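You operate a simulated robot arm through the tools that you are given. There is no shell and no other tool.

Carry out the task below with a simulated robot arm. There is one attempt and no reset: what you move stays moved.

Task
Read the blue film on the code lamp and file it in its line's bay.
Fine: switch the lamp off at the end.
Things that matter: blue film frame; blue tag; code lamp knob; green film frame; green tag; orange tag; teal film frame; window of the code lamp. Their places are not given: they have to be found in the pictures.

It is judged by the outcome, as a careful person would: the job done as asked, and still so three seconds after it is handed in. It fails if anything else is knocked over, pushed out of place, dropped, spilled or broken.

Robot
A 7-joint arm with a two-finger parallel gripper, fixed in place. Base frame: the origin is on the floor under the middle of its stand, x ahead of it, y to its left, z up; the work surface is at about z = 86. Units: cm, degrees, N and s.
With the tool pointing down near the work surface it reaches from about 34 to 74 cm from the base axis. Its first joint turns from -143.0 to 143.0 degrees. Payload 3 kg.
The tool frame sits at the grasp point between the pads (the TCP): z along the fingers, y along the line on which they close. The tips reach 3 cm beyond it. Largest opening 9.4 cm; finger width 2.8, thickness 1; the body of the gripper, 5 by 9.6 cm, starts 5.5 cm behind the TCP.
Orientation is that of the tool frame in the base frame, as a unit quaternion [w, x, y, z]. With the fingers straight down and closing along the base's y, the tool's x points along the base's -x, its y along +y and its z along -z.

Tools
- The arm moves only by the tool play_rows. Its argument "rows" is a list that holds one entry, the list of rows, each a list of 7 numbers: the shift along the tool's x, y, z in cm, then the turn, a rotation vector about the tool's x, y, z in degrees, then the finger opening in cm, from 0 to 9.4. In form: [[[dx, dy, dz, wx, wy, wz, jaw], ...]]. A call has 1 to 20 rows; each row shifts and turns the commanded pose from where the row before left it, along the tool's axes as they then stand. A row lasts 0.2 s, in which the tool goes at most 5 cm and 8.6 degrees; a call with a longer step from one row to the next is refused whole, and so is a gripper value outside its range. A pose out of reach is approached as far as the arm can. The call stops where the force on the tool passes 40 N (or 10 N more than at its start, if that is more) or the arm is blocked; 0.2 s more then pass. Each finger travels about 4.5 cm/s and halts on what it meets, pressing with about 29 N; the grip force reading is that of the motor and also rises with nothing between the fingers. The clock runs only during rows and for 0.2 s after the last one: add rows that do not move to give the fingers time. The reply holds the time, the measured pose of the TCP, the force on the tool along the base axes, the opening and the grip force, in the units named above and with some noise, with the torque about the TCP (base axes, N m) and any sound that the robot's microphone picked up.
- Cameras (640 x 400 px; columns grow to the right, rows downward): "scene" is fixed at [21.91, 64.88, 142.83]; the picture's right is [-0.54, -0.84, 0.00], its down [-0.46, 0.30, -0.83] and it looks along [0.70, -0.45, -0.55] (base axes); focal length 347 px, centre (320, 200). "wrist" rides on the gripper at [7.6, 1.4, -10.2] in the tool frame; the picture's right is [-0.18, 0.98, 0.00], its down [-0.75, -0.14, -0.64] and it looks along [-0.63, -0.12, 0.77] (tool axes); focal length 243 px, centre (320, 200).
- camera(camera): a new picture of that camera. It takes no simulated time.
- slide_trunk(by): moves the trunk up (or, below 0, down) by that many cm; the arm rides with it, the base frame stays. It gives what a move gives, with no picture.
- point_at(camera, pixels): for up to 12 pixels [column, row] of the newest picture of that camera ("zoom" is the newest enlarged one), the place [x, y, z] in the base frame of the surface seen there, good to about 0.2 cm. It takes no simulated time.
- zoom(camera, box): a new picture of the part [left, top, right, bottom] of that camera's present view, enlarged. It takes no simulated time.
- job_done(): hands the job in; it is judged then, once.

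Open the gripper and draw the arm clear of the work before you hand the job in, unless the task says otherwise.

The tools are called after ">>>" as a command line: name --argument value ..., lists and objects as JSON in quotes. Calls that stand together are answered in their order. play_rows: Moves the arm, as the interface text tells. Its arguments: {"type":"object","properties":{"rows":{"type":"array","items":{"type":"array","items":{"type":"array","items":{"type":"number"}}}}},"required":["rows"]} The other tools are called the same way: slide_trunk (by) moves the trunk up or down; camera (camera) takes a picture; point_at (camera, pixels) gives the place of the surface under pixels of a picture; zoom (camera, box) takes an enlarged picture of a part of a camera's view; job_done () hands the job in.

At the start:

```text
clock: 0.0
eef_pos: [61.04, 2.12, 120.69]
ee_rot: [-0.001, 0.001, 1.0, -0.001]
wrist_force: [-0.2, -0.6, -0.9]
moment: [0.02, 0.01, -0.03]
gripper_width: 9.4
finger_force: 0.0
trunk travel left (down, up): [-20.0, 19.0]
```

scene: 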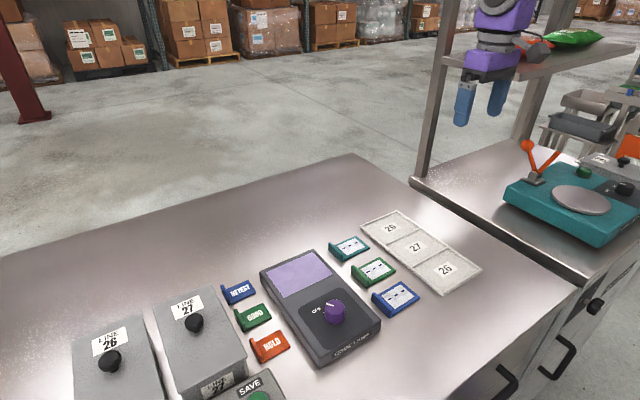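
wrist: 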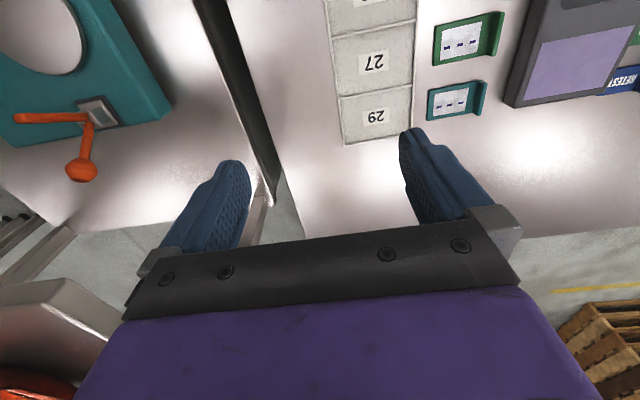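

The scene shows the code lamp around (320,305), three film frames at (349,247), (374,270), (396,298), and numbered bays at (420,250). I zoom in on these areas to read the details.

>>> zoom --camera "scene" --box '[320, 200, 490, 320]'

>>> zoom --camera "scene" --box '[220, 240, 400, 380]'

>>> zoom --camera "scene" --box '[60, 270, 300, 400]'

>>> zoom --camera "wrist" --box '[320, 0, 640, 150]'

```text
3.33 times, centred on (405, 260) of scene
```

zoom: 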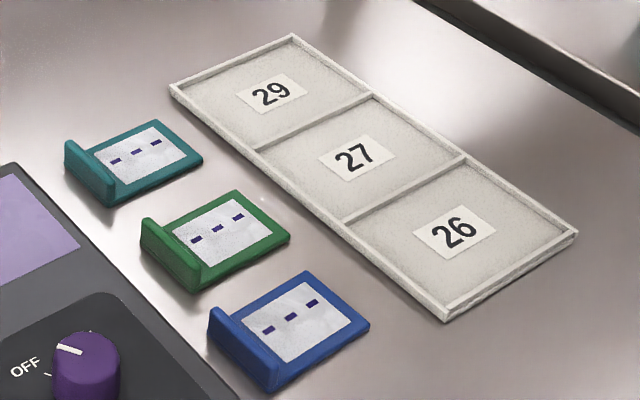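

```text
2.86 times, centred on (310, 310) of scene
```

zoom: 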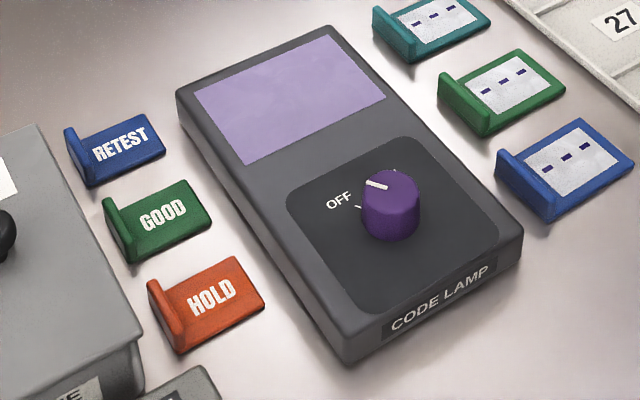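

```text
2.67 times, centred on (180, 335) of scene
```

zoom: 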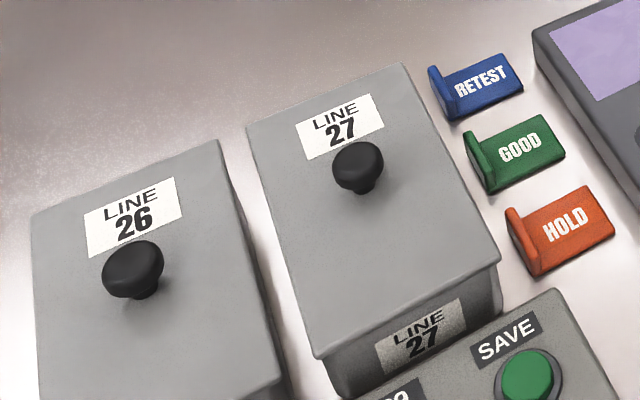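

```text
2.00 times, centred on (480, 75) of wrist
```

zoom: 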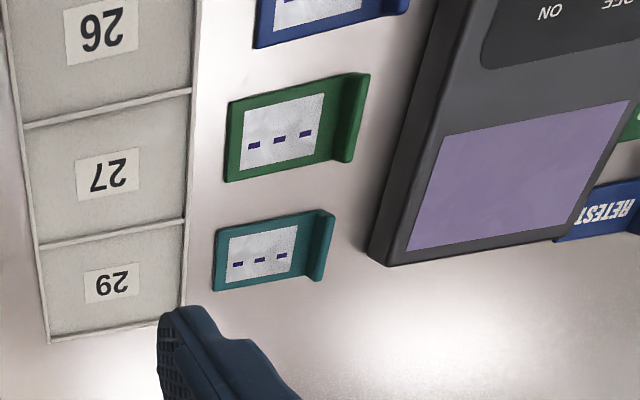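

I get 3D positions from the scene picture: film frames, lamp window corners, knob, and bay corners.

>>> camera --camera "scene"

>>> point_at --camera "scene" --pixels '[[267, 270], [313, 250], [329, 268], [288, 288], [335, 303], [261, 268], [314, 250], [381, 321], [321, 366], [321, 348], [361, 296], [334, 306]]'

>>> point_at --camera "scene" --pixels '[[399, 297], [401, 282], [417, 297], [393, 316], [375, 293], [391, 312], [374, 270], [350, 246], [364, 225], [397, 211], [475, 270], [437, 294]]'

```text
taken
```

scene: 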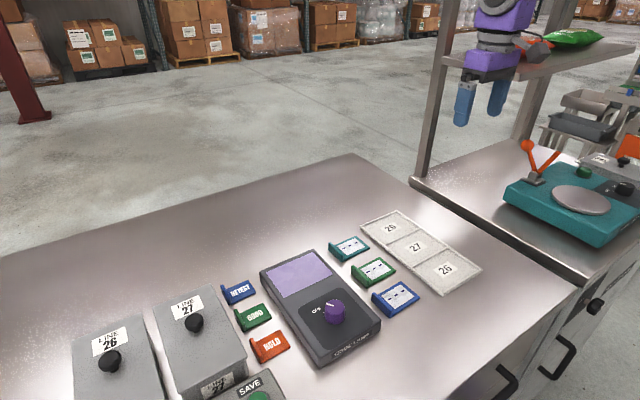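

```text
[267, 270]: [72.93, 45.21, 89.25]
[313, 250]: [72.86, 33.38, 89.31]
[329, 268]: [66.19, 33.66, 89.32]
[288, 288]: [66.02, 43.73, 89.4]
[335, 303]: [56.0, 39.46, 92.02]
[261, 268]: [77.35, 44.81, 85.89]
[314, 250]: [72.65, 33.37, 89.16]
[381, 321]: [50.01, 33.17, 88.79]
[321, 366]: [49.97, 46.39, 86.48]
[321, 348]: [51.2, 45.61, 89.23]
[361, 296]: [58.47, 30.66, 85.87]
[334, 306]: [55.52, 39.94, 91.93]
```

```text
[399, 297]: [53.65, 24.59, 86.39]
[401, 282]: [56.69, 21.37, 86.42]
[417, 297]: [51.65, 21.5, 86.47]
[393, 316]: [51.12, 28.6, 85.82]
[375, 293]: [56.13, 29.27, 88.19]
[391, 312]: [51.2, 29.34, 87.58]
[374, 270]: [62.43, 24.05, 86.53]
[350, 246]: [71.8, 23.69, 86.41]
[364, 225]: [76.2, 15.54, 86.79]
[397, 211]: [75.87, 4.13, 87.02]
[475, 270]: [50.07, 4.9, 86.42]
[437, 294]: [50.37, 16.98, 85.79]
```

The positions are consistent: lamp x 50–75, y 31–46, top z≈89.3; blue film x 51–57, y 21–29 with a raised lip at y≈29. I zoom more tightly to measure lip, gap to lamp, and window.

>>> zoom --camera "scene" --box '[360, 270, 430, 325]'

```text
7.27 times, centred on (395, 298) of scene
```

zoom: 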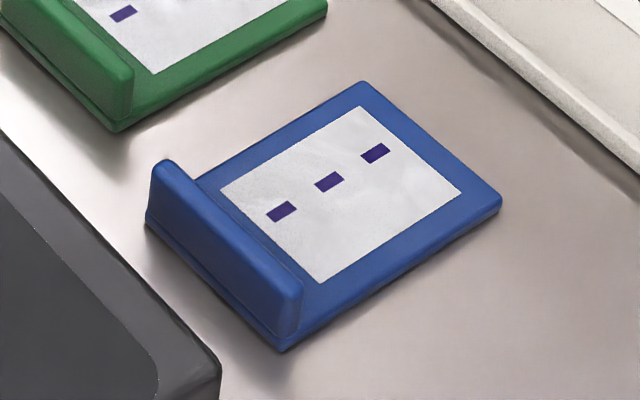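

The zoom shows the blue frame: lip top edge from (165,163) to (295,285), plate corners (363,83), (500,195), (283,348). I take points on these.

>>> point_at --camera "zoom" --pixels '[[172, 165], [160, 175], [292, 284], [283, 292], [300, 290], [363, 86], [495, 197], [285, 345], [150, 226], [210, 178], [230, 215], [218, 372]]'

>>> point_at --camera "zoom" --pixels '[[220, 190], [360, 106], [460, 191], [322, 281], [281, 211], [329, 182], [375, 153], [5, 140], [100, 250], [180, 330], [300, 330], [228, 248]]'

>>> zoom --camera "scene" --box '[255, 240, 345, 310]'

```text
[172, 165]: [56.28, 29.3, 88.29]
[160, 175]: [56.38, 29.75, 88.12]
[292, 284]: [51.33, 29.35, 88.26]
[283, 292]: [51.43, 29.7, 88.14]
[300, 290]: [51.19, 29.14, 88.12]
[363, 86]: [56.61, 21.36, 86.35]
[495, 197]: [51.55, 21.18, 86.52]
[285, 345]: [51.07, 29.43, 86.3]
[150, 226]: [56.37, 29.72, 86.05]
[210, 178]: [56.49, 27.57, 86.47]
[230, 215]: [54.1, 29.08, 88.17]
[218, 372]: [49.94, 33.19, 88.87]
```

```text
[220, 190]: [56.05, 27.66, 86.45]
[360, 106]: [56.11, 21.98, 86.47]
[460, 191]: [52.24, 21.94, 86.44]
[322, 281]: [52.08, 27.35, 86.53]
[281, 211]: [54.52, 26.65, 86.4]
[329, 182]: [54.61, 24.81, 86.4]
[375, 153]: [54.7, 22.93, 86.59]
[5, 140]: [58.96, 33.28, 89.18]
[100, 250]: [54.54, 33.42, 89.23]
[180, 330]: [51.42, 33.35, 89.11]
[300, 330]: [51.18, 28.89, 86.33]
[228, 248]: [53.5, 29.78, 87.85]
```

```text
5.71 times, centred on (300, 275) of scene
```

zoom: 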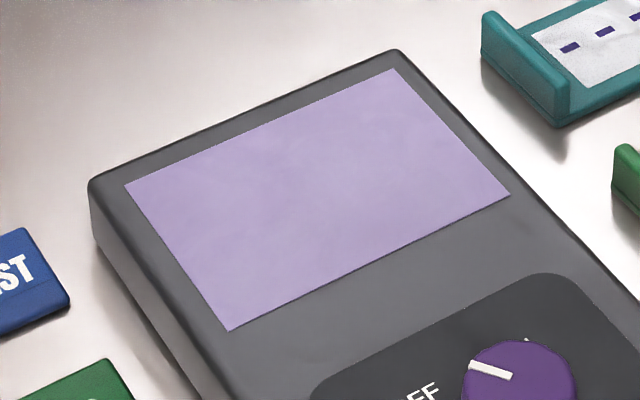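

Lip: x 51.2–56.5, y 29.0–29.8, top z 88.3; lamp side at y≈33, so a 3 cm gap. Now I measure the window corners (125,184), (394,69), (509,194), (229,330) and the knob mark.

>>> point_at --camera "zoom" --pixels '[[127, 186], [394, 71], [507, 194], [230, 328], [92, 182], [392, 52], [300, 190], [475, 365], [508, 376], [440, 390], [410, 398], [527, 339]]'

>>> zoom --camera "scene" --box '[300, 280, 390, 370]'

>>> zoom --camera "scene" --box '[355, 200, 490, 300]'

```text
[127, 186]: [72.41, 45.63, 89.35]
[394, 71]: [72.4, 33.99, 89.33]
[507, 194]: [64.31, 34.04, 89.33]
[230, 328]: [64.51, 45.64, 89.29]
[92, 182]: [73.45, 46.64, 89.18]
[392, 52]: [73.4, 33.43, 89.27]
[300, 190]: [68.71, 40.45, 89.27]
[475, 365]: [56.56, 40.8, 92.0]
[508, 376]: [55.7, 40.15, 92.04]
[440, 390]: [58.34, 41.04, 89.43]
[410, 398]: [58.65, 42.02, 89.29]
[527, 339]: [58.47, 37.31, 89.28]
```

```text
4.44 times, centred on (345, 325) of scene
```

zoom: 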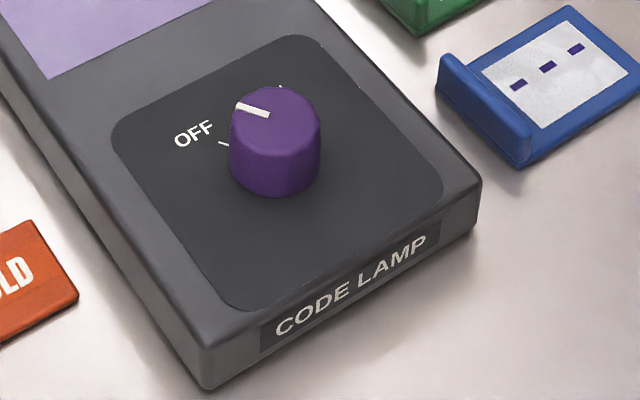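

```text
4.00 times, centred on (422, 250) of scene
```

zoom: 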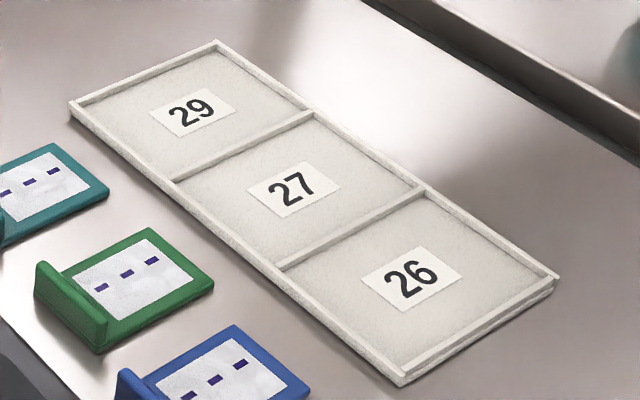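

Window spans x 64.4–72.4, y 34.0–45.6, z 89.3. Now I measure knob edges, OFF/ON ticks and bay walls from zooms.

>>> point_at --camera "zoom" --pixels '[[215, 44], [308, 112], [422, 188], [553, 279], [405, 376], [285, 266], [178, 182], [74, 103], [200, 130], [290, 200], [400, 320], [312, 118]]'

>>> zoom --camera "scene" --box '[310, 285, 390, 335]'

```text
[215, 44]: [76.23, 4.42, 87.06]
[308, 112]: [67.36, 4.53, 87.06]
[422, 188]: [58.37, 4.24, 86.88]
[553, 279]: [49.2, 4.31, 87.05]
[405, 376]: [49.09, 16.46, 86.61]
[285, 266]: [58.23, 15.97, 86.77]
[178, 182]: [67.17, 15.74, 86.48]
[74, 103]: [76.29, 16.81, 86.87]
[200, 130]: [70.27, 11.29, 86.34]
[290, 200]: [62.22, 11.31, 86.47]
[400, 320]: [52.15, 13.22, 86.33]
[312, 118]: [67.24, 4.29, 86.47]
```

```text
8.00 times, centred on (350, 310) of scene
```

zoom: 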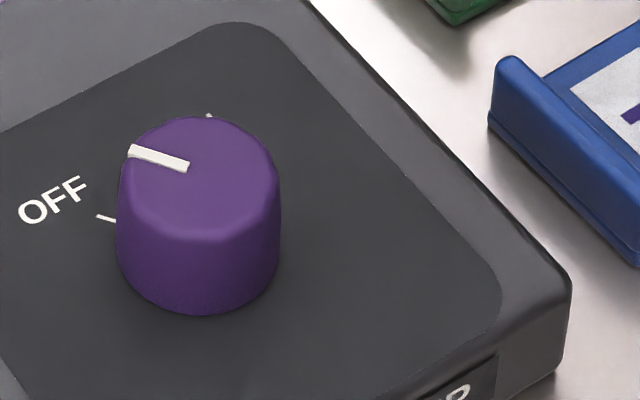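

I measure knob-top points: pointer ends (133,151),(186,166), edges (122,180),(277,175),(200,118),(195,235), ticks (105,218),(209,117).

>>> point_at --camera "zoom" --pixels '[[133, 152], [186, 166], [126, 190], [272, 175], [200, 121], [205, 232], [104, 217], [209, 115], [113, 219], [198, 178], [150, 132], [255, 210]]'

```text
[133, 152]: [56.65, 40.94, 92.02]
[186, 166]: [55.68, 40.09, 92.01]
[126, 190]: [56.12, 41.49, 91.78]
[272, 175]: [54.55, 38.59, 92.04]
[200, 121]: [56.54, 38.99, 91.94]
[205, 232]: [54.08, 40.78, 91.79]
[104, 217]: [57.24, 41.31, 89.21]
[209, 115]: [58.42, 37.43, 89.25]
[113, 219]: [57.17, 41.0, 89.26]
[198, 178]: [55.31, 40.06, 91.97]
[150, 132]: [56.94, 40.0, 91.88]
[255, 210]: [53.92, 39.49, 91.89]
```

Knob centre ≈ (55.35, 39.8), top z 92, pointer at OFF (~+40° from +x toward +y); ON tick is at ≈ −38°. I first move the arm at height over the lamp and check the view.

>>> play_rows --rows '[[[0.569, 3.768, 1.0, 0, 0, 0, 9.4], [0.569, 3.768, 1.0, 0, 0, 0, 9.4], [0.569, 3.768, 1.0, 0, 0, 0, 9.4], [0.569, 3.768, 1.0, 0, 0, 0, 9.4], [0.569, 3.768, 1.0, 0, 0, 0, 9.4], [0.569, 3.768, 1.0, 0, 0, 0, 9.4], [0.569, 3.768, 1.0, 0, 0, 0, 9.4], [0.569, 3.768, 1.0, 0, 0, 0, 9.4], [0.569, 3.768, 1.0, 0, 0, 0, 9.4], [0.569, 3.768, 1.0, 0, 0, 0, 9.4], [0, 0, 0, 0, 0, 0, 9.4], [0, 0, 0, 0, 0, 0, 9.4]]]'

>>> camera --camera "wrist"

>>> camera --camera "scene"

```text
clock: 2.6
eef_pos: [55.09, 39.7, 110.62]
ee_rot: [0.0, 0.001, 1.0, 0.0]
wrist_force: [0.3, -0.4, -0.5]
moment: [-0.01, 0.0, -0.02]
gripper_width: 9.39
finger_force: 0.0
trunk travel left (down, up): [-20.0, 19.0]
```

```text
taken
```

wrist: 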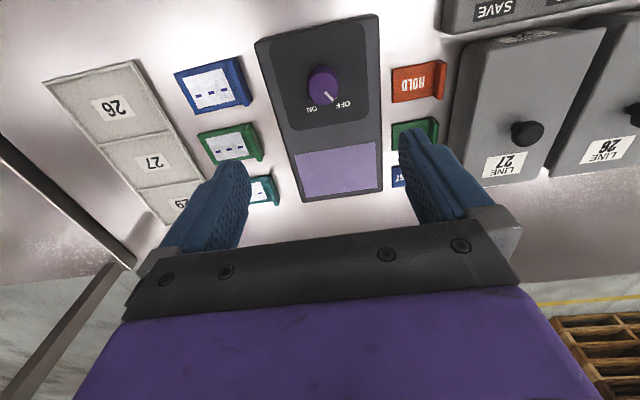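

```text
taken
```

scene: 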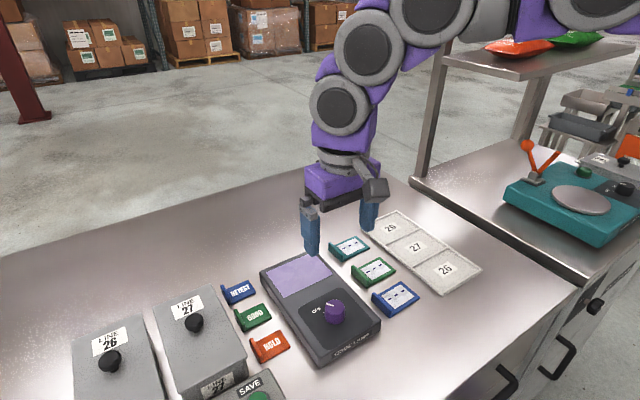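

The wrist view shows the knob at (323,85) with OFF at (345,104) and ON at (312,108). I zoom in there to confirm tick directions.

>>> zoom --camera "wrist" --box '[280, 50, 370, 130]'

```text
5.00 times, centred on (325, 90) of wrist
```

zoom: 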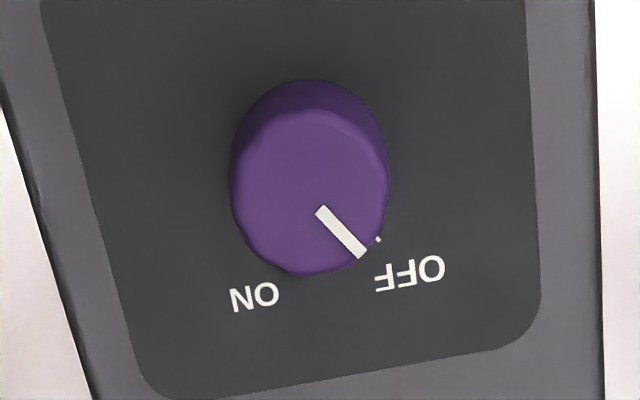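

I take 3D points for the knob rim, pointer and label positions from this view.

>>> point_at --camera "zoom" --pixels '[[322, 211], [361, 254], [235, 195], [386, 180], [310, 115], [305, 270], [254, 297], [409, 274], [378, 239], [245, 140], [380, 140], [310, 195]]'

```text
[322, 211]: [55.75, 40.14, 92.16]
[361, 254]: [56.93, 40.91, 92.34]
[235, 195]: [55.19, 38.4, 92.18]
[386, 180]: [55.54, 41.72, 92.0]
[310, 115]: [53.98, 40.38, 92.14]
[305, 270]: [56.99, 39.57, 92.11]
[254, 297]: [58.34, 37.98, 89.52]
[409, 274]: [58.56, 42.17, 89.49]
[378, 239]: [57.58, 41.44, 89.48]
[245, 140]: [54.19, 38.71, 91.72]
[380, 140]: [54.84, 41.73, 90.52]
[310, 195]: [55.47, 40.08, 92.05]
```

Knob centre ≈ (55.4, 39.95). I yaw the tool +38° about vertical, narrow the jaw to 6, and descend to z≈97 to check alignment.

>>> play_rows --rows '[[[-0.31, 0.25, 0, 0, 0, 0, 8], [0, 0, 2, 0, 0, -7.6, 7], [0, 0, 2, 0, 0, -7.6, 6], [0, 0, 2, 0, 0, -7.6, 6], [0, 0, 2, 0, 0, -7.6, 6], [0, 0, 2, 0, 0, -7.6, 6], [0, 0, 3.6, 0, 0, 0, 6], [0, 0, 0, 0, 0, 0, 6], [0, 0, 0, 0, 0, 0, 6]]]'

>>> camera --camera "wrist"

>>> camera --camera "scene"

```text
clock: 4.6
eef_pos: [55.46, 39.97, 97.02]
ee_rot: [0.001, -0.325, 0.946, -0.001]
wrist_force: [-1.3, -1.0, -0.8]
moment: [-0.01, 0.0, 0.02]
gripper_width: 6.0
finger_force: 0.0
trunk travel left (down, up): [-20.0, 19.0]
```

```text
taken
```

wrist: 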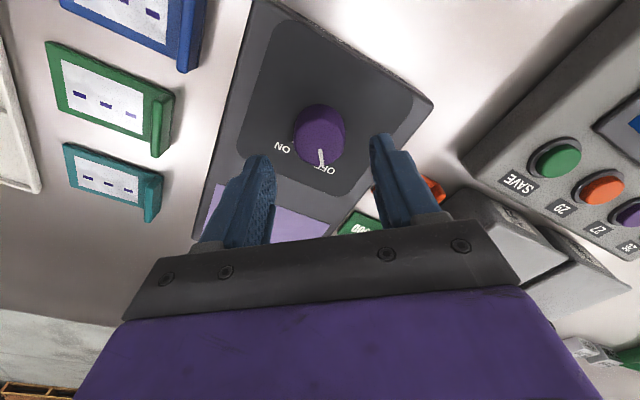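

```text
taken
```

scene: 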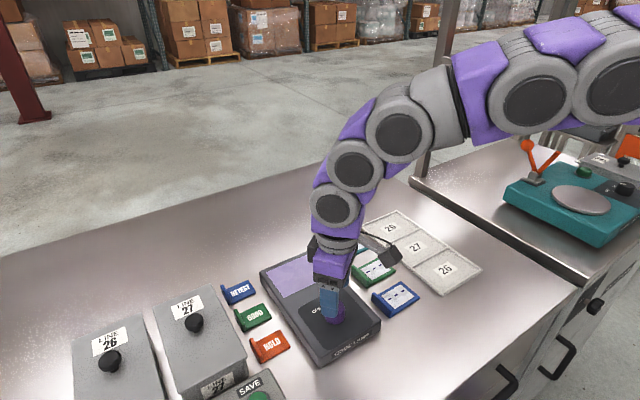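

The knob at (320,135) sits midway between the fingers with its pointer along the tool axis. I descend to z≈92.9 and close on the knob.

>>> play_rows --rows '[[[0, 0, 1.5, 0, 0, 0, 6], [0, 0, 1.5, 0, 0, 0, 6], [0, 0, 1.1, 0, 0, 0, 6], [0, 0, 0, 0, 0, 0, 6], [0, 0, 0, 0, 0, 0, 5], [0, 0, 0, 0, 0, 0, 4], [0, 0, 0, 0, 0, 0, 3], [0, 0, 0, 0, 0, 0, 2.8], [0, 0, 0, 0, 0, 0, 2.8]]]'

>>> camera --camera "wrist"

>>> camera --camera "scene"

```text
clock: 6.6
eef_pos: [55.57, 39.97, 92.9]
ee_rot: [0.0, -0.325, 0.946, 0.0]
wrist_force: [-1.0, 0.6, 0.3]
moment: [0.0, 0.04, 0.03]
gripper_width: 3.7
finger_force: 44.7
trunk travel left (down, up): [-20.0, 19.0]
```

```text
taken
```

wrist: 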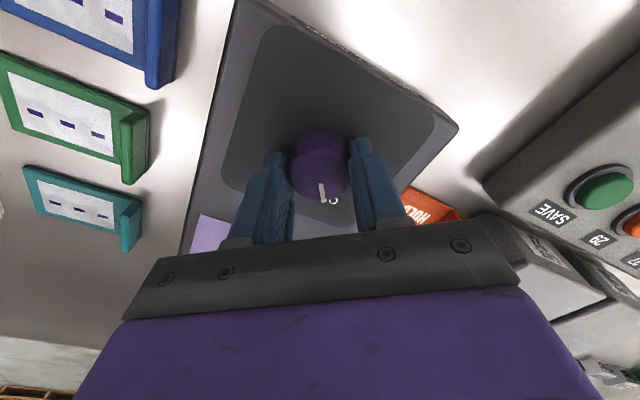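

```text
taken
```

scene: 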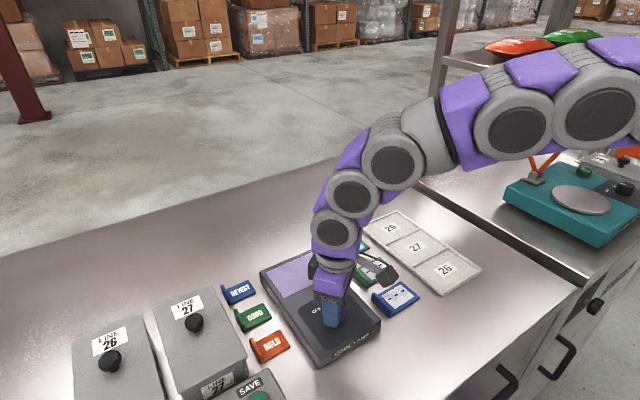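

The fingers hold the knob (3.7 cm, good grip). I turn it clockwise (tool +z) in steps, about 70° first.

>>> play_rows --rows '[[[0, 0, 0, 0, 0, 7, 2.8], [0, 0, 0, 0, 0, 7, 2.8], [0, 0, 0, 0, 0, 7, 2.8], [0, 0, 0, 0, 0, 7, 2.8], [0, 0, 0, 0, 0, 7, 2.8], [0, 0, 0, 0, 0, 7, 2.8], [0, 0, 0, 0, 0, 7, 2.8], [0, 0, 0, 0, 0, 7, 2.8], [0, 0, 0, 0, 0, 7, 2.8], [0, 0, 0, 0, 0, 7, 2.8], [0, 0, 0, 0, 0, 0, 2.8]]]'

>>> camera --camera "wrist"

>>> camera --camera "scene"

```text
clock: 9.0
eef_pos: [55.57, 39.88, 93.05]
ee_rot: [0.0, 0.277, 0.961, -0.002]
wrist_force: [-2.0, -7.9, -3.9]
moment: [-0.39, -0.36, 0.14]
gripper_width: 3.72
finger_force: 45.1
trunk travel left (down, up): [-20.0, 19.0]
```

```text
taken
```

wrist: 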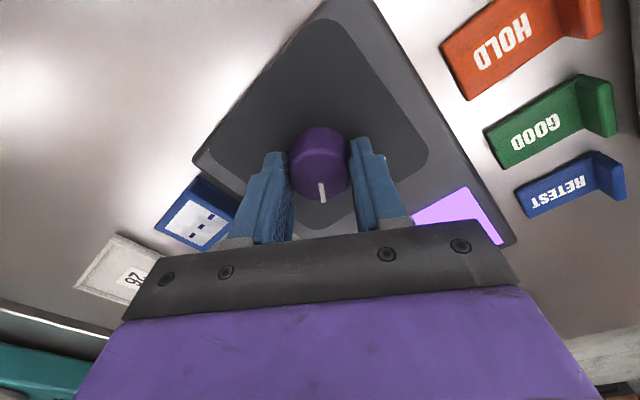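

```text
taken
```

scene: 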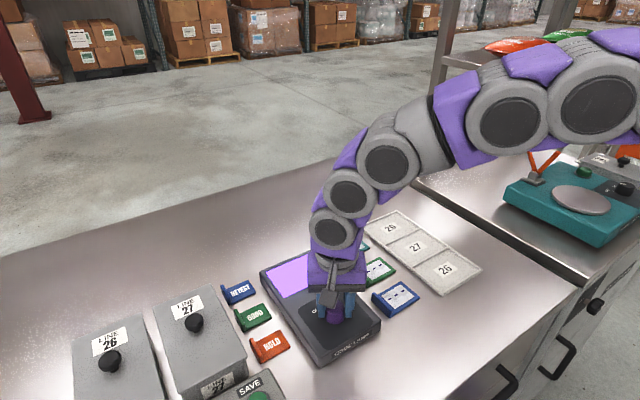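

The window is now bright violet — the lamp is on. I open the fingers and lift off, then check that it stays on.

>>> play_rows --rows '[[[0, 0, 0, 0, 0, 0, 4], [0, 0, 0, 0, 0, 0, 5], [0, 0, 0, 0, 0, 0, 6], [0, 0, 0, 0, 0, 0, 6], [0, 0, -2, 0, 0, 0, 6], [0, 0, -4, 0, 0, 0, 6], [0, 0, -4, 0, 0, -8, 6], [0, 0, -2, 0, 0, -8, 6], [0, 0, 0, 0, 0, -8, 6], [0, 0, 0, 0, 0, -8, 6], [0, 0, 0, 0, 0, 0, 6]]]'

>>> camera --camera "scene"

>>> camera --camera "wrist"

```text
clock: 11.4
eef_pos: [55.48, 40.08, 105.01]
ee_rot: [0.0, 0.0, 1.0, -0.001]
wrist_force: [0.5, -0.4, 0.9]
moment: [0.01, -0.01, 0.02]
gripper_width: 6.0
finger_force: 0.0
trunk travel left (down, up): [-20.0, 19.0]
```

```text
taken
```

scene: 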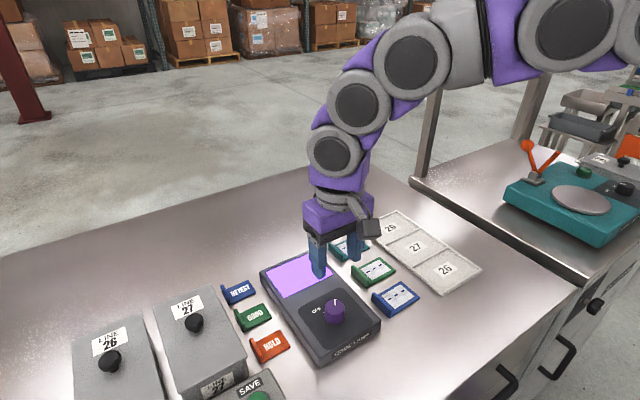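

```text
taken
```

wrist: 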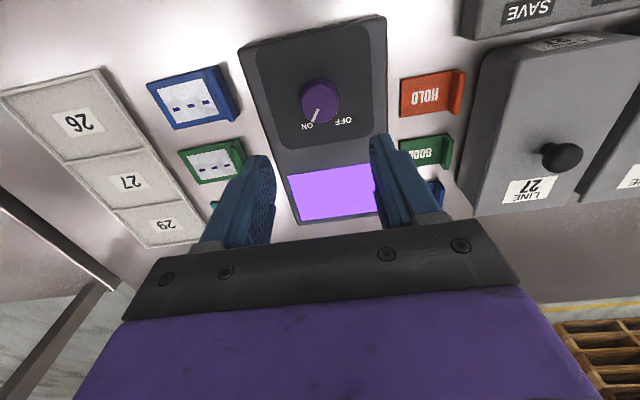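

The lamp stays on with the pointer at ON. Before picking the film, I test whether the arm reaches the spot over the window where the lip would be, about (68, 43.5, 97).

>>> play_rows --rows '[[[-2.5, 0.7, 1.6, 0, 0, 0, 6], [-2.5, 0.7, 1.6, 0, 0, 0, 6], [-2.5, 0.7, 1.6, 0, 0, 0, 6], [-2.5, 0.7, 1.6, 0, 0, 0, 6], [-2.5, 0.7, 1.6, 0, 0, 0, 6], [0, 0, 0, 0, 0, 0, 6], [0, 0, 0, 0, 0, 0, 6]]]'

```text
clock: 13.0
eef_pos: [63.47, 41.83, 99.18]
ee_rot: [0.0, 0.0, 1.0, -0.001]
wrist_force: [0.2, 1.1, -0.4]
moment: [0.03, 0.0, -0.02]
gripper_width: 6.0
finger_force: 0.1
out of reach, approached as far as the arm can: row 4, 5
trunk travel left (down, up): [-20.0, 19.0]
```

The reach stops at r≈76 cm at z≈99 with this trunk height. I check where the shelf and post stand relative to the arm before lowering the trunk.

>>> camera --camera "scene"

>>> point_at --camera "scene" --pixels '[[428, 120], [420, 175], [535, 100], [600, 55], [480, 60], [590, 200], [527, 147], [560, 40], [470, 20], [400, 50], [355, 150], [450, 90]]'

```text
taken
```

scene: 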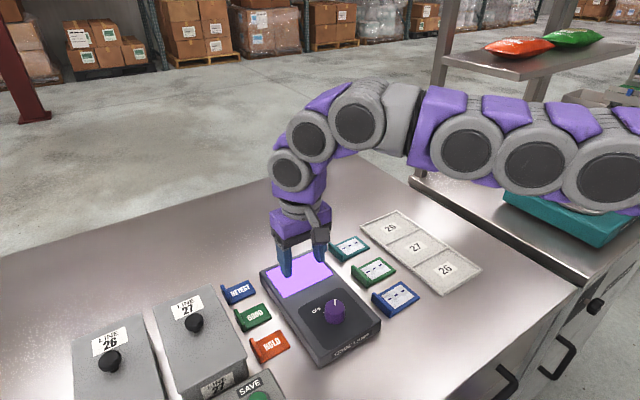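

```text
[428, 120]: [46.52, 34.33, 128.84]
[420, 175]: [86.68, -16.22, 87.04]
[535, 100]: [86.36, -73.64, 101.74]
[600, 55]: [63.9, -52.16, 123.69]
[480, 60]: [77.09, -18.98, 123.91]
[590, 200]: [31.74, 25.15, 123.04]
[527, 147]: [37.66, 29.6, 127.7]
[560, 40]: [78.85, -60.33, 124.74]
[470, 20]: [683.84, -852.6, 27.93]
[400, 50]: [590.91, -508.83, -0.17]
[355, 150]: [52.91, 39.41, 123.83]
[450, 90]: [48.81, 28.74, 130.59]
```

The arm is nearly straight, so a straight-down tool cannot get farther out; tilting the fingers outward about the closing (y) axis gains reach. I tilt by −18° about tool y here and check the pose.

>>> play_rows --rows '[[[0, 0, 0, 0, -6, 0, 6], [0, 0, 0, 0, -6, 0, 6], [0, 0, 0, 0, -6, 0, 6], [0, 0, 0, 0, 0, 0, 6]]]'

```text
clock: 14.0
eef_pos: [63.39, 41.72, 99.14]
ee_rot: [0.157, 0.0, 0.988, 0.0]
wrist_force: [0.1, -0.9, 0.4]
moment: [0.02, -0.01, 0.01]
gripper_width: 6.03
finger_force: 0.1
trunk travel left (down, up): [-20.0, 19.0]
```

Tilt is as intended (tool z = (0.31, 0, −0.95)). Now I test reaching (67.6, 43.1, 96).

>>> play_rows --rows '[[[-1.03, 0.46, 1.38, 0, 0, 0, 6], [-1.03, 0.46, 1.38, 0, 0, 0, 6], [-1.03, 0.46, 1.38, 0, 0, 0, 6], [0, 0, 0, 0, 0, 0, 6]]]'

```text
clock: 15.0
eef_pos: [67.57, 43.11, 96.12]
ee_rot: [0.156, 0.0, 0.988, -0.001]
wrist_force: [0.0, -0.2, -0.3]
moment: [-0.02, -0.01, 0.01]
gripper_width: 5.98
finger_force: 0.0
trunk travel left (down, up): [-20.0, 19.0]
```

Reached without complaint. I test a little farther and lower, (68.2, 43.9, 94), which is the nominal placing spot for the lip.

>>> play_rows --rows '[[[0.03, 0.4, 1.04, 0, 0, 0, 6], [0.03, 0.4, 1.04, 0, 0, 0, 6], [0, 0, 0, 0, 0, 0, 6]]]'

```text
clock: 15.8
eef_pos: [68.17, 43.87, 94.12]
ee_rot: [0.156, -0.001, 0.988, -0.001]
wrist_force: [0.5, -0.1, -0.2]
moment: [-0.01, 0.02, 0.05]
gripper_width: 6.01
finger_force: 0.0
trunk travel left (down, up): [-20.0, 19.0]
```

The spot is reachable with 18° tilt. Now I lift and go above the blue film's lip at about (53.1, 29.4, 100), keeping the same tilt.

>>> play_rows --rows '[[[-1.03, 0, -3.17, 0, 0, 0, 6], [-1.03, 0, -3.17, 0, 0, 0, 6], [-1.03, 0, -3.17, 0, 0, 0, 6], [2.87, -2.89, -0.93, 0, 0, 0, 6], [2.87, -2.89, -0.93, 0, 0, 0, 6], [2.87, -2.89, -0.93, 0, 0, 0, 5], [2.87, -2.89, -0.93, 0, 0, 0, 4.4], [2.87, -2.89, -0.93, 0, 0, 0, 4], [1.24, 0, 3.8, 0, 0, 0, 4], [0, 0, 0, 0, 0, 0, 4], [0, 0, 0, 0, 0, 0, 4]]]'

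>>> camera --camera "wrist"

>>> camera --camera "scene"

```text
clock: 18.2
eef_pos: [52.92, 29.49, 100.07]
ee_rot: [0.157, 0.0, 0.988, -0.002]
wrist_force: [0.1, -0.7, -0.2]
moment: [0.0, -0.01, 0.02]
gripper_width: 3.99
finger_force: 0.0
trunk travel left (down, up): [-20.0, 19.0]
```

```text
taken
```

wrist: 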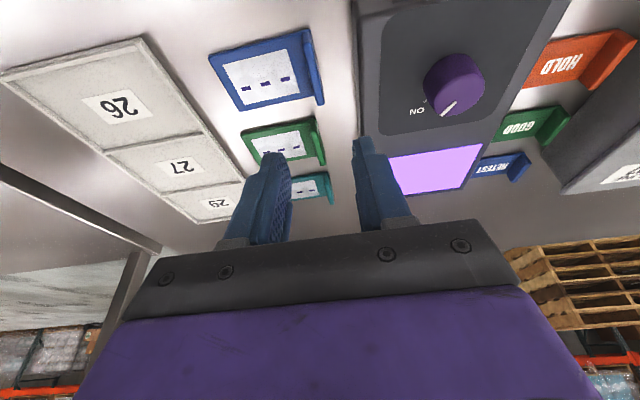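

```text
taken
```

scene: 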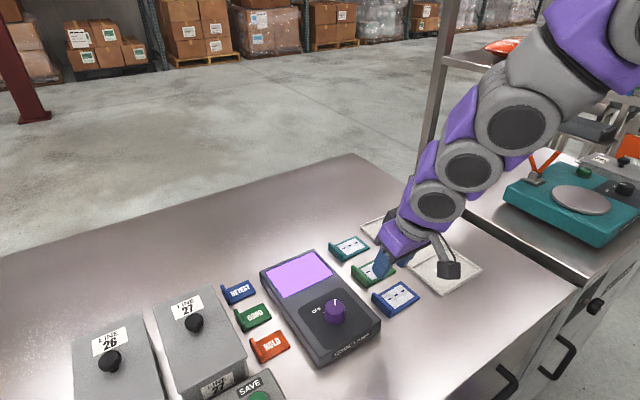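

The wrist view shows the blue film's lip from (300,32) to (320,103). I zoom and re-measure the lip from here.

>>> zoom --camera "wrist" --box '[200, 15, 340, 115]'

```text
4.00 times, centred on (270, 65) of wrist
```

zoom: 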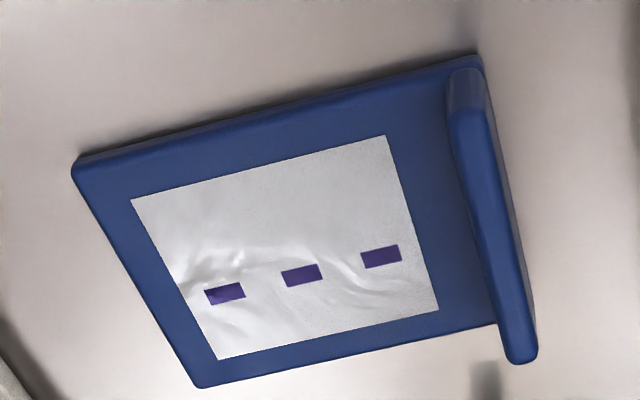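

>>> point_at --camera "zoom" --pixels '[[467, 115], [520, 355], [485, 200], [500, 260], [488, 112], [450, 118], [77, 168], [200, 385], [132, 200], [438, 308], [440, 100], [510, 250]]'

```text
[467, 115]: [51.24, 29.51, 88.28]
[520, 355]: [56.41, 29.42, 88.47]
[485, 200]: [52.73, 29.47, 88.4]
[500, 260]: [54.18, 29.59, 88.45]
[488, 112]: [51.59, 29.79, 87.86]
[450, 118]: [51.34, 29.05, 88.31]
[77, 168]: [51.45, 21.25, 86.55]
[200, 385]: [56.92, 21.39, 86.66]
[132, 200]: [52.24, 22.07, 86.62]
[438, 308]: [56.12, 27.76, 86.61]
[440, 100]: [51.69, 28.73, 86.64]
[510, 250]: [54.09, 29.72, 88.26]
```

Lip confirmed at x 51.2–56.5, y 29.05–29.8, top z≈88.35. I lower with the jaw at 3 cm to TCP (53.1, 29.45, 90.0), straddling the lip.

>>> play_rows --rows '[[[0.882, -0.04, 2.889, 0, 0, 0, 3.2], [0.882, 0, 2.889, 0, 0, 0, 3.0], [0.588, 0, 1.926, 0, 0, 0, 3.0], [0.353, 0, 1.156, 0, 0, 0, 3.0], [0.235, 0, 0.77, 0, 0, 0, 3.0], [0, 0, 0, 0, 0, 0, 3.0]]]'

>>> camera --camera "wrist"

>>> zoom --camera "scene" --box '[340, 240, 440, 330]'

```text
clock: 19.6
eef_pos: [53.23, 29.43, 90.12]
ee_rot: [0.157, 0.0, 0.988, 0.0]
wrist_force: [0.2, -0.5, -0.6]
moment: [0.01, -0.03, 0.0]
gripper_width: 3.01
finger_force: 0.0
trunk travel left (down, up): [-20.0, 19.0]
```

```text
taken
```

wrist: 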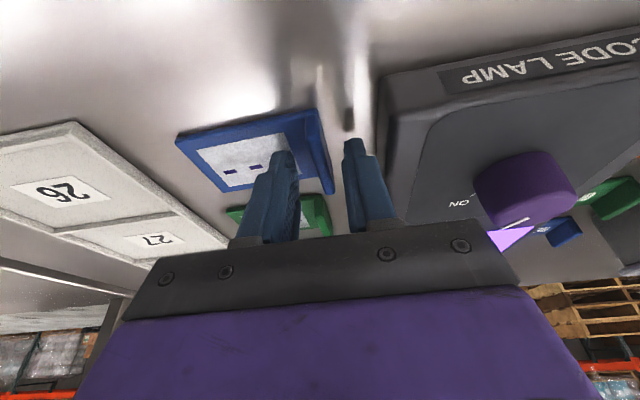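

```text
4.44 times, centred on (390, 285) of scene
```

zoom: 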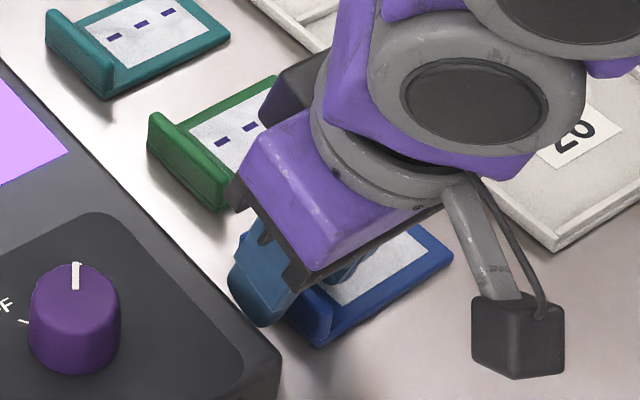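

The fingers straddle the lip (no contact forces). I lower 0.15 cm more and close on the lip.

>>> play_rows --rows '[[[0.046, 0, 0.143, 0, 0, 0, 3.0], [0, 0, 0, 0, 0, 0, 2.2], [0, 0, 0, 0, 0, 0, 1.4], [0, 0, 0, 0, 0, 0, 0.6], [0, 0, 0, 0, 0, 0, 0.2], [0, 0, 0, 0, 0, 0, 0.2], [0, 0, 0, 0, 0, 0, 0.2]]]'

>>> camera --camera "wrist"

>>> zoom --camera "scene" --box '[340, 240, 440, 330]'

```text
clock: 21.2
eef_pos: [53.27, 29.38, 89.77]
ee_rot: [0.157, 0.0, 0.988, -0.001]
wrist_force: [0.3, -0.3, 1.2]
moment: [0.05, 0.01, -0.02]
gripper_width: 0.68
finger_force: 29.2
trunk travel left (down, up): [-20.0, 19.0]
```

```text
taken
```

wrist: 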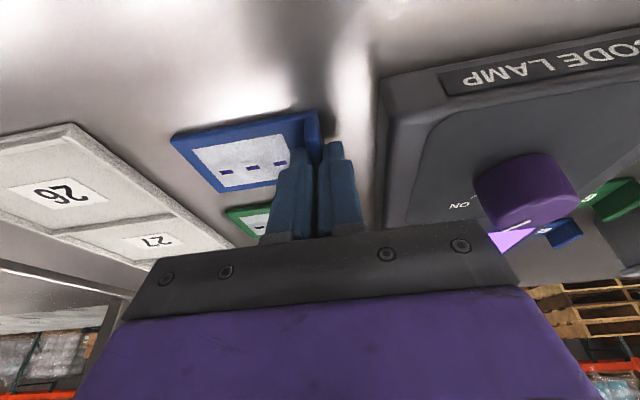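

```text
4.44 times, centred on (390, 285) of scene
```

zoom: 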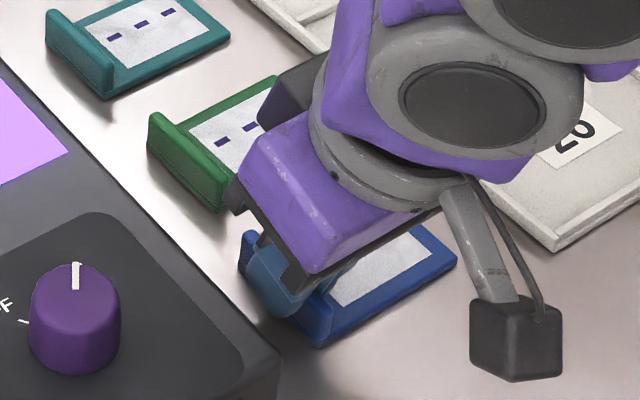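

The jaw closed on the lip at 0.68 cm with 29 N. I lift straight up about 4 cm and check that the film follows level.

>>> play_rows --rows '[[[-0.155, 0, -0.476, 0, 0, 0, 0.2], [-0.309, 0, -0.951, 0, 0, 0, 0.2], [-0.309, 0, -0.951, 0, 0, 0, 0.2], [-0.464, 0, -1.427, 0, 0, 0, 0.2], [0, 0, 0, 0, 0, 0, 0.2]]]'

>>> camera --camera "wrist"

>>> zoom --camera "scene" --box '[340, 220, 440, 320]'

```text
clock: 22.4
eef_pos: [53.17, 29.44, 93.93]
ee_rot: [0.157, 0.0, 0.988, 0.0]
wrist_force: [-0.4, 0.3, 0.5]
moment: [-0.01, 0.0, -0.01]
gripper_width: 0.65
finger_force: 28.7
trunk travel left (down, up): [-20.0, 19.0]
```

```text
taken
```

wrist: 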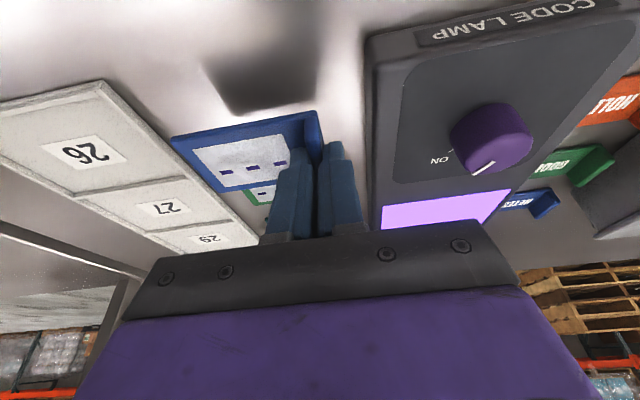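

```text
4.00 times, centred on (390, 270) of scene
```

zoom: 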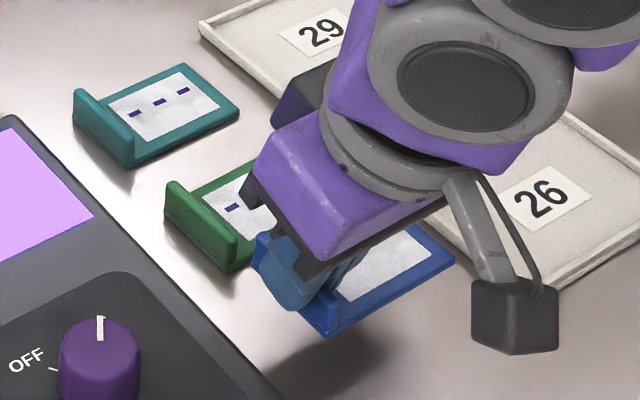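

The film hangs level in the grip. I raise it and carry it over the window to about TCP (67.75, 44.2, 103).

>>> play_rows --rows '[[[-0.927, 0, -2.853, 0, 0, 0, 0.2], [-0.927, 0, -2.853, 0, 0, 0, 0.2], [-0.927, 0, -2.853, 0, 0, 0, 0.2], [-1.734, 1.845, 0.563, 0, 0, 0, 0.2], [-1.734, 1.845, 0.563, 0, 0, 0, 0.2], [-1.734, 1.845, 0.563, 0, 0, 0, 0.2], [-1.734, 1.845, 0.563, 0, 0, 0, 0.2], [-1.734, 1.845, 0.563, 0, 0, 0, 0.2], [-1.734, 1.845, 0.563, 0, 0, 0, 0.2], [-1.734, 1.845, 0.563, 0, 0, 0, 0.2], [-1.734, 1.845, 0.563, 0, 0, 0, 0.2], [0, 0, 0, 0, 0, 0, 0.2], [0, 0, 0, 0, 0, 0, 0.2]]]'

>>> camera --camera "wrist"

>>> camera --camera "scene"

```text
clock: 25.2
eef_pos: [67.85, 43.77, 102.95]
ee_rot: [0.156, 0.001, 0.988, -0.002]
wrist_force: [0.0, -0.2, -0.3]
moment: [0.0, 0.02, -0.03]
gripper_width: 0.68
finger_force: 28.7
trunk travel left (down, up): [-20.0, 19.0]
```

```text
taken
```

wrist: 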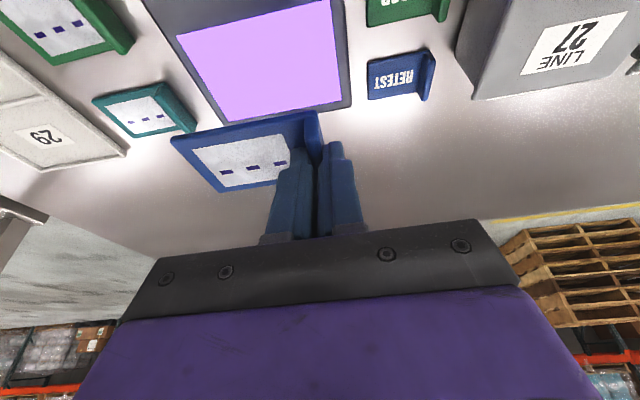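

```text
taken
```

scene: 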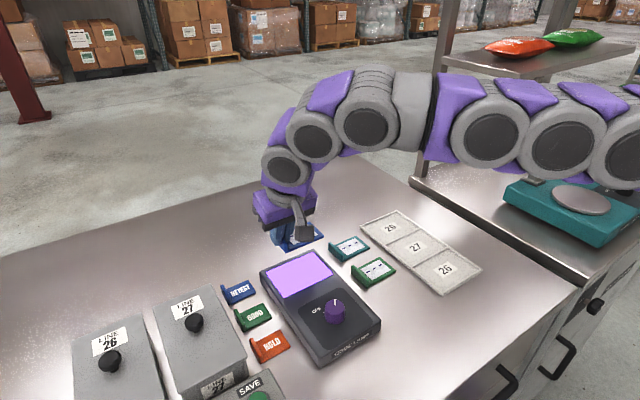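

The film is held at (250,160) in the wrist view, level. I measure where its sheet is relative to the TCP before lowering.

>>> zoom --camera "wrist" --box '[160, 90, 360, 215]'

```text
3.20 times, centred on (260, 152) of wrist
```

zoom: 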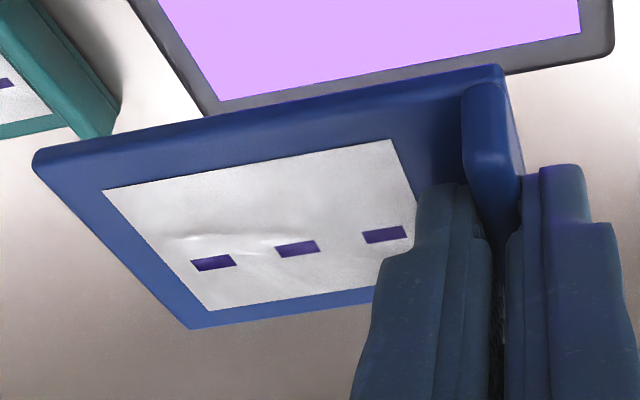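

>>> point_at --camera "zoom" --pixels '[[105, 193], [391, 143], [210, 306], [298, 249], [38, 155], [190, 325], [490, 70], [482, 95], [430, 120], [260, 225], [300, 140], [486, 110]]'

```text
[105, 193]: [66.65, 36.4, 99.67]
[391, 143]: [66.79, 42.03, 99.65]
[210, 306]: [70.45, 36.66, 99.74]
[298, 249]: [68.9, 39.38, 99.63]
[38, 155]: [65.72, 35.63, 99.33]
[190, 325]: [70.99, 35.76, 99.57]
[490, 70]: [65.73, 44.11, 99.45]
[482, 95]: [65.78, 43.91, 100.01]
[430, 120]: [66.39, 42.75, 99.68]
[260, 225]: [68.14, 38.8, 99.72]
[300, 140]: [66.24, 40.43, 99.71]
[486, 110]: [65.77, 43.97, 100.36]
```

Film spans x 65.7–71.0, y 35.7–44.2 — well inside the window. I lower 9 cm first, leaving about 0.6 cm.

>>> play_rows --rows '[[[0.695, 0, 2.14, 0, 0, 0, 0.2], [0.695, 0, 2.14, 0, 0, 0, 0.2], [0.695, 0, 2.14, 0, 0, 0, 0.2], [0.463, 0, 1.427, 0, 0, 0, 0.2], [0.232, 0, 0.713, 0, 0, 0, 0.2], [0, 0, 0, 0, 0, 0, 0.2], [0, 0, 0, 0, 0, 0, 0.2]]]'

>>> camera --camera "wrist"

>>> camera --camera "scene"

```text
clock: 26.8
eef_pos: [67.86, 44.01, 93.95]
ee_rot: [0.156, 0.0, 0.988, -0.001]
wrist_force: [0.2, -0.4, -0.6]
moment: [0.0, 0.01, -0.01]
gripper_width: 0.67
finger_force: 28.8
trunk travel left (down, up): [-20.0, 19.0]
```

```text
taken
```

wrist: 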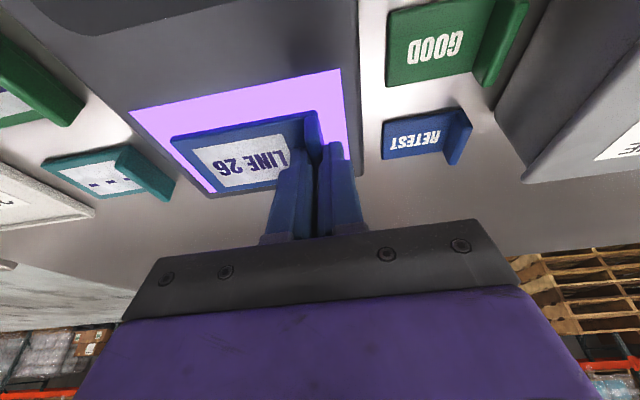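

```text
taken
```

scene: 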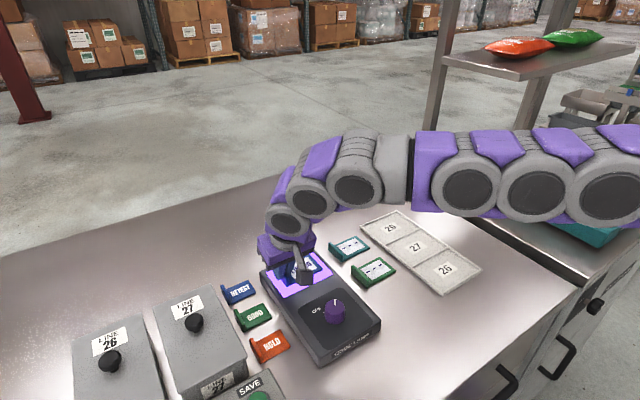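

The film over the lit window now shows text "LINE 26". I zoom in to read it surely.

>>> zoom --camera "wrist" --box '[160, 90, 360, 215]'

>>> zoom --camera "scene" --box '[260, 230, 350, 310]'

```text
3.20 times, centred on (260, 152) of wrist
```

zoom: 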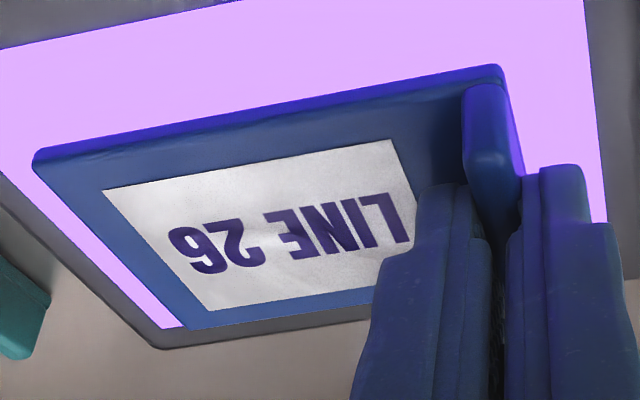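

```text
5.00 times, centred on (305, 270) of scene
```

zoom: 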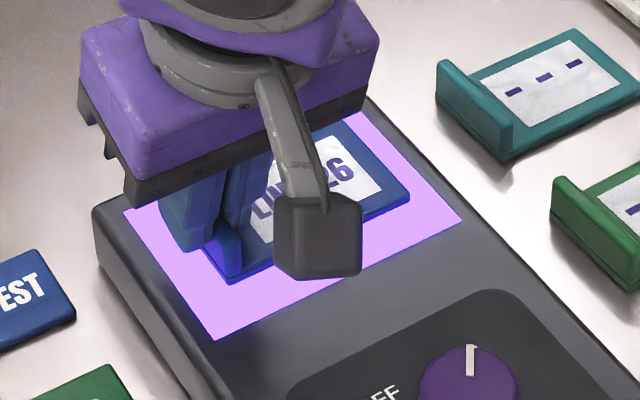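

The lit film reads "LINE 26" (upside down in the wrist view, upright in the scene view with part hidden). I set it down on the window, slowly, to read it fully uncovered.

>>> play_rows --rows '[[[0.046, 0, 0.143, 0, 0, 0, 0.2], [0.046, 0, 0.143, 0, 0, 0, 0.2], [0.046, 0, 0.143, 0, 0, 0, 0.2], [0.03, 0, 0.095, 0, 0, 0, 0.2], [0, 0, 0, 0, 0, 0, 0.2]]]'

>>> camera --camera "wrist"

>>> zoom --camera "scene" --box '[260, 230, 350, 310]'

```text
clock: 28.0
eef_pos: [67.9, 43.98, 93.42]
ee_rot: [0.156, 0.0, 0.988, -0.001]
wrist_force: [-0.2, 0.0, -0.4]
moment: [0.0, 0.0, 0.02]
gripper_width: 0.68
finger_force: 28.8
trunk travel left (down, up): [-20.0, 19.0]
```

```text
taken
```

wrist: 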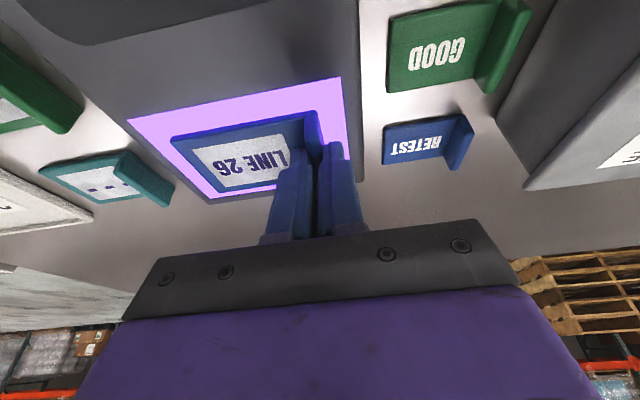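

```text
5.00 times, centred on (305, 270) of scene
```

zoom: 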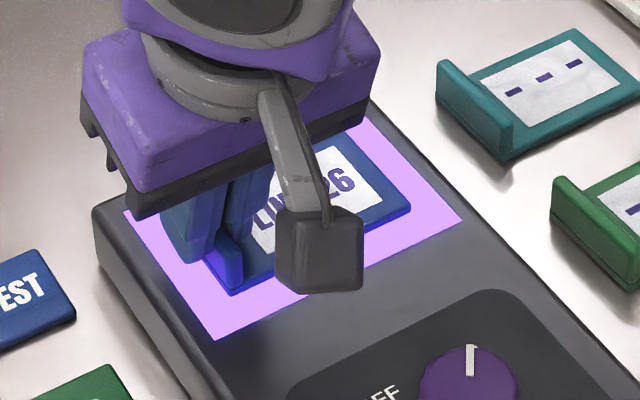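

No contact yet (z 93.42). I lower in 0.1 cm steps to feel contact.

>>> play_rows --rows '[[[0.031, 0, 0.095, 0, 0, 0, 0.2], [0.031, 0, 0.095, 0, 0, 0, 0.2], [0, 0, 0, 0, 0, 0, 0.2]]]'

```text
clock: 28.8
eef_pos: [67.84, 44.12, 93.29]
ee_rot: [0.157, 0.001, 0.988, -0.001]
wrist_force: [0.4, -1.6, 6.1]
moment: [-0.05, -0.03, -0.02]
gripper_width: 0.64
finger_force: 28.7
trunk travel left (down, up): [-20.0, 19.0]
```

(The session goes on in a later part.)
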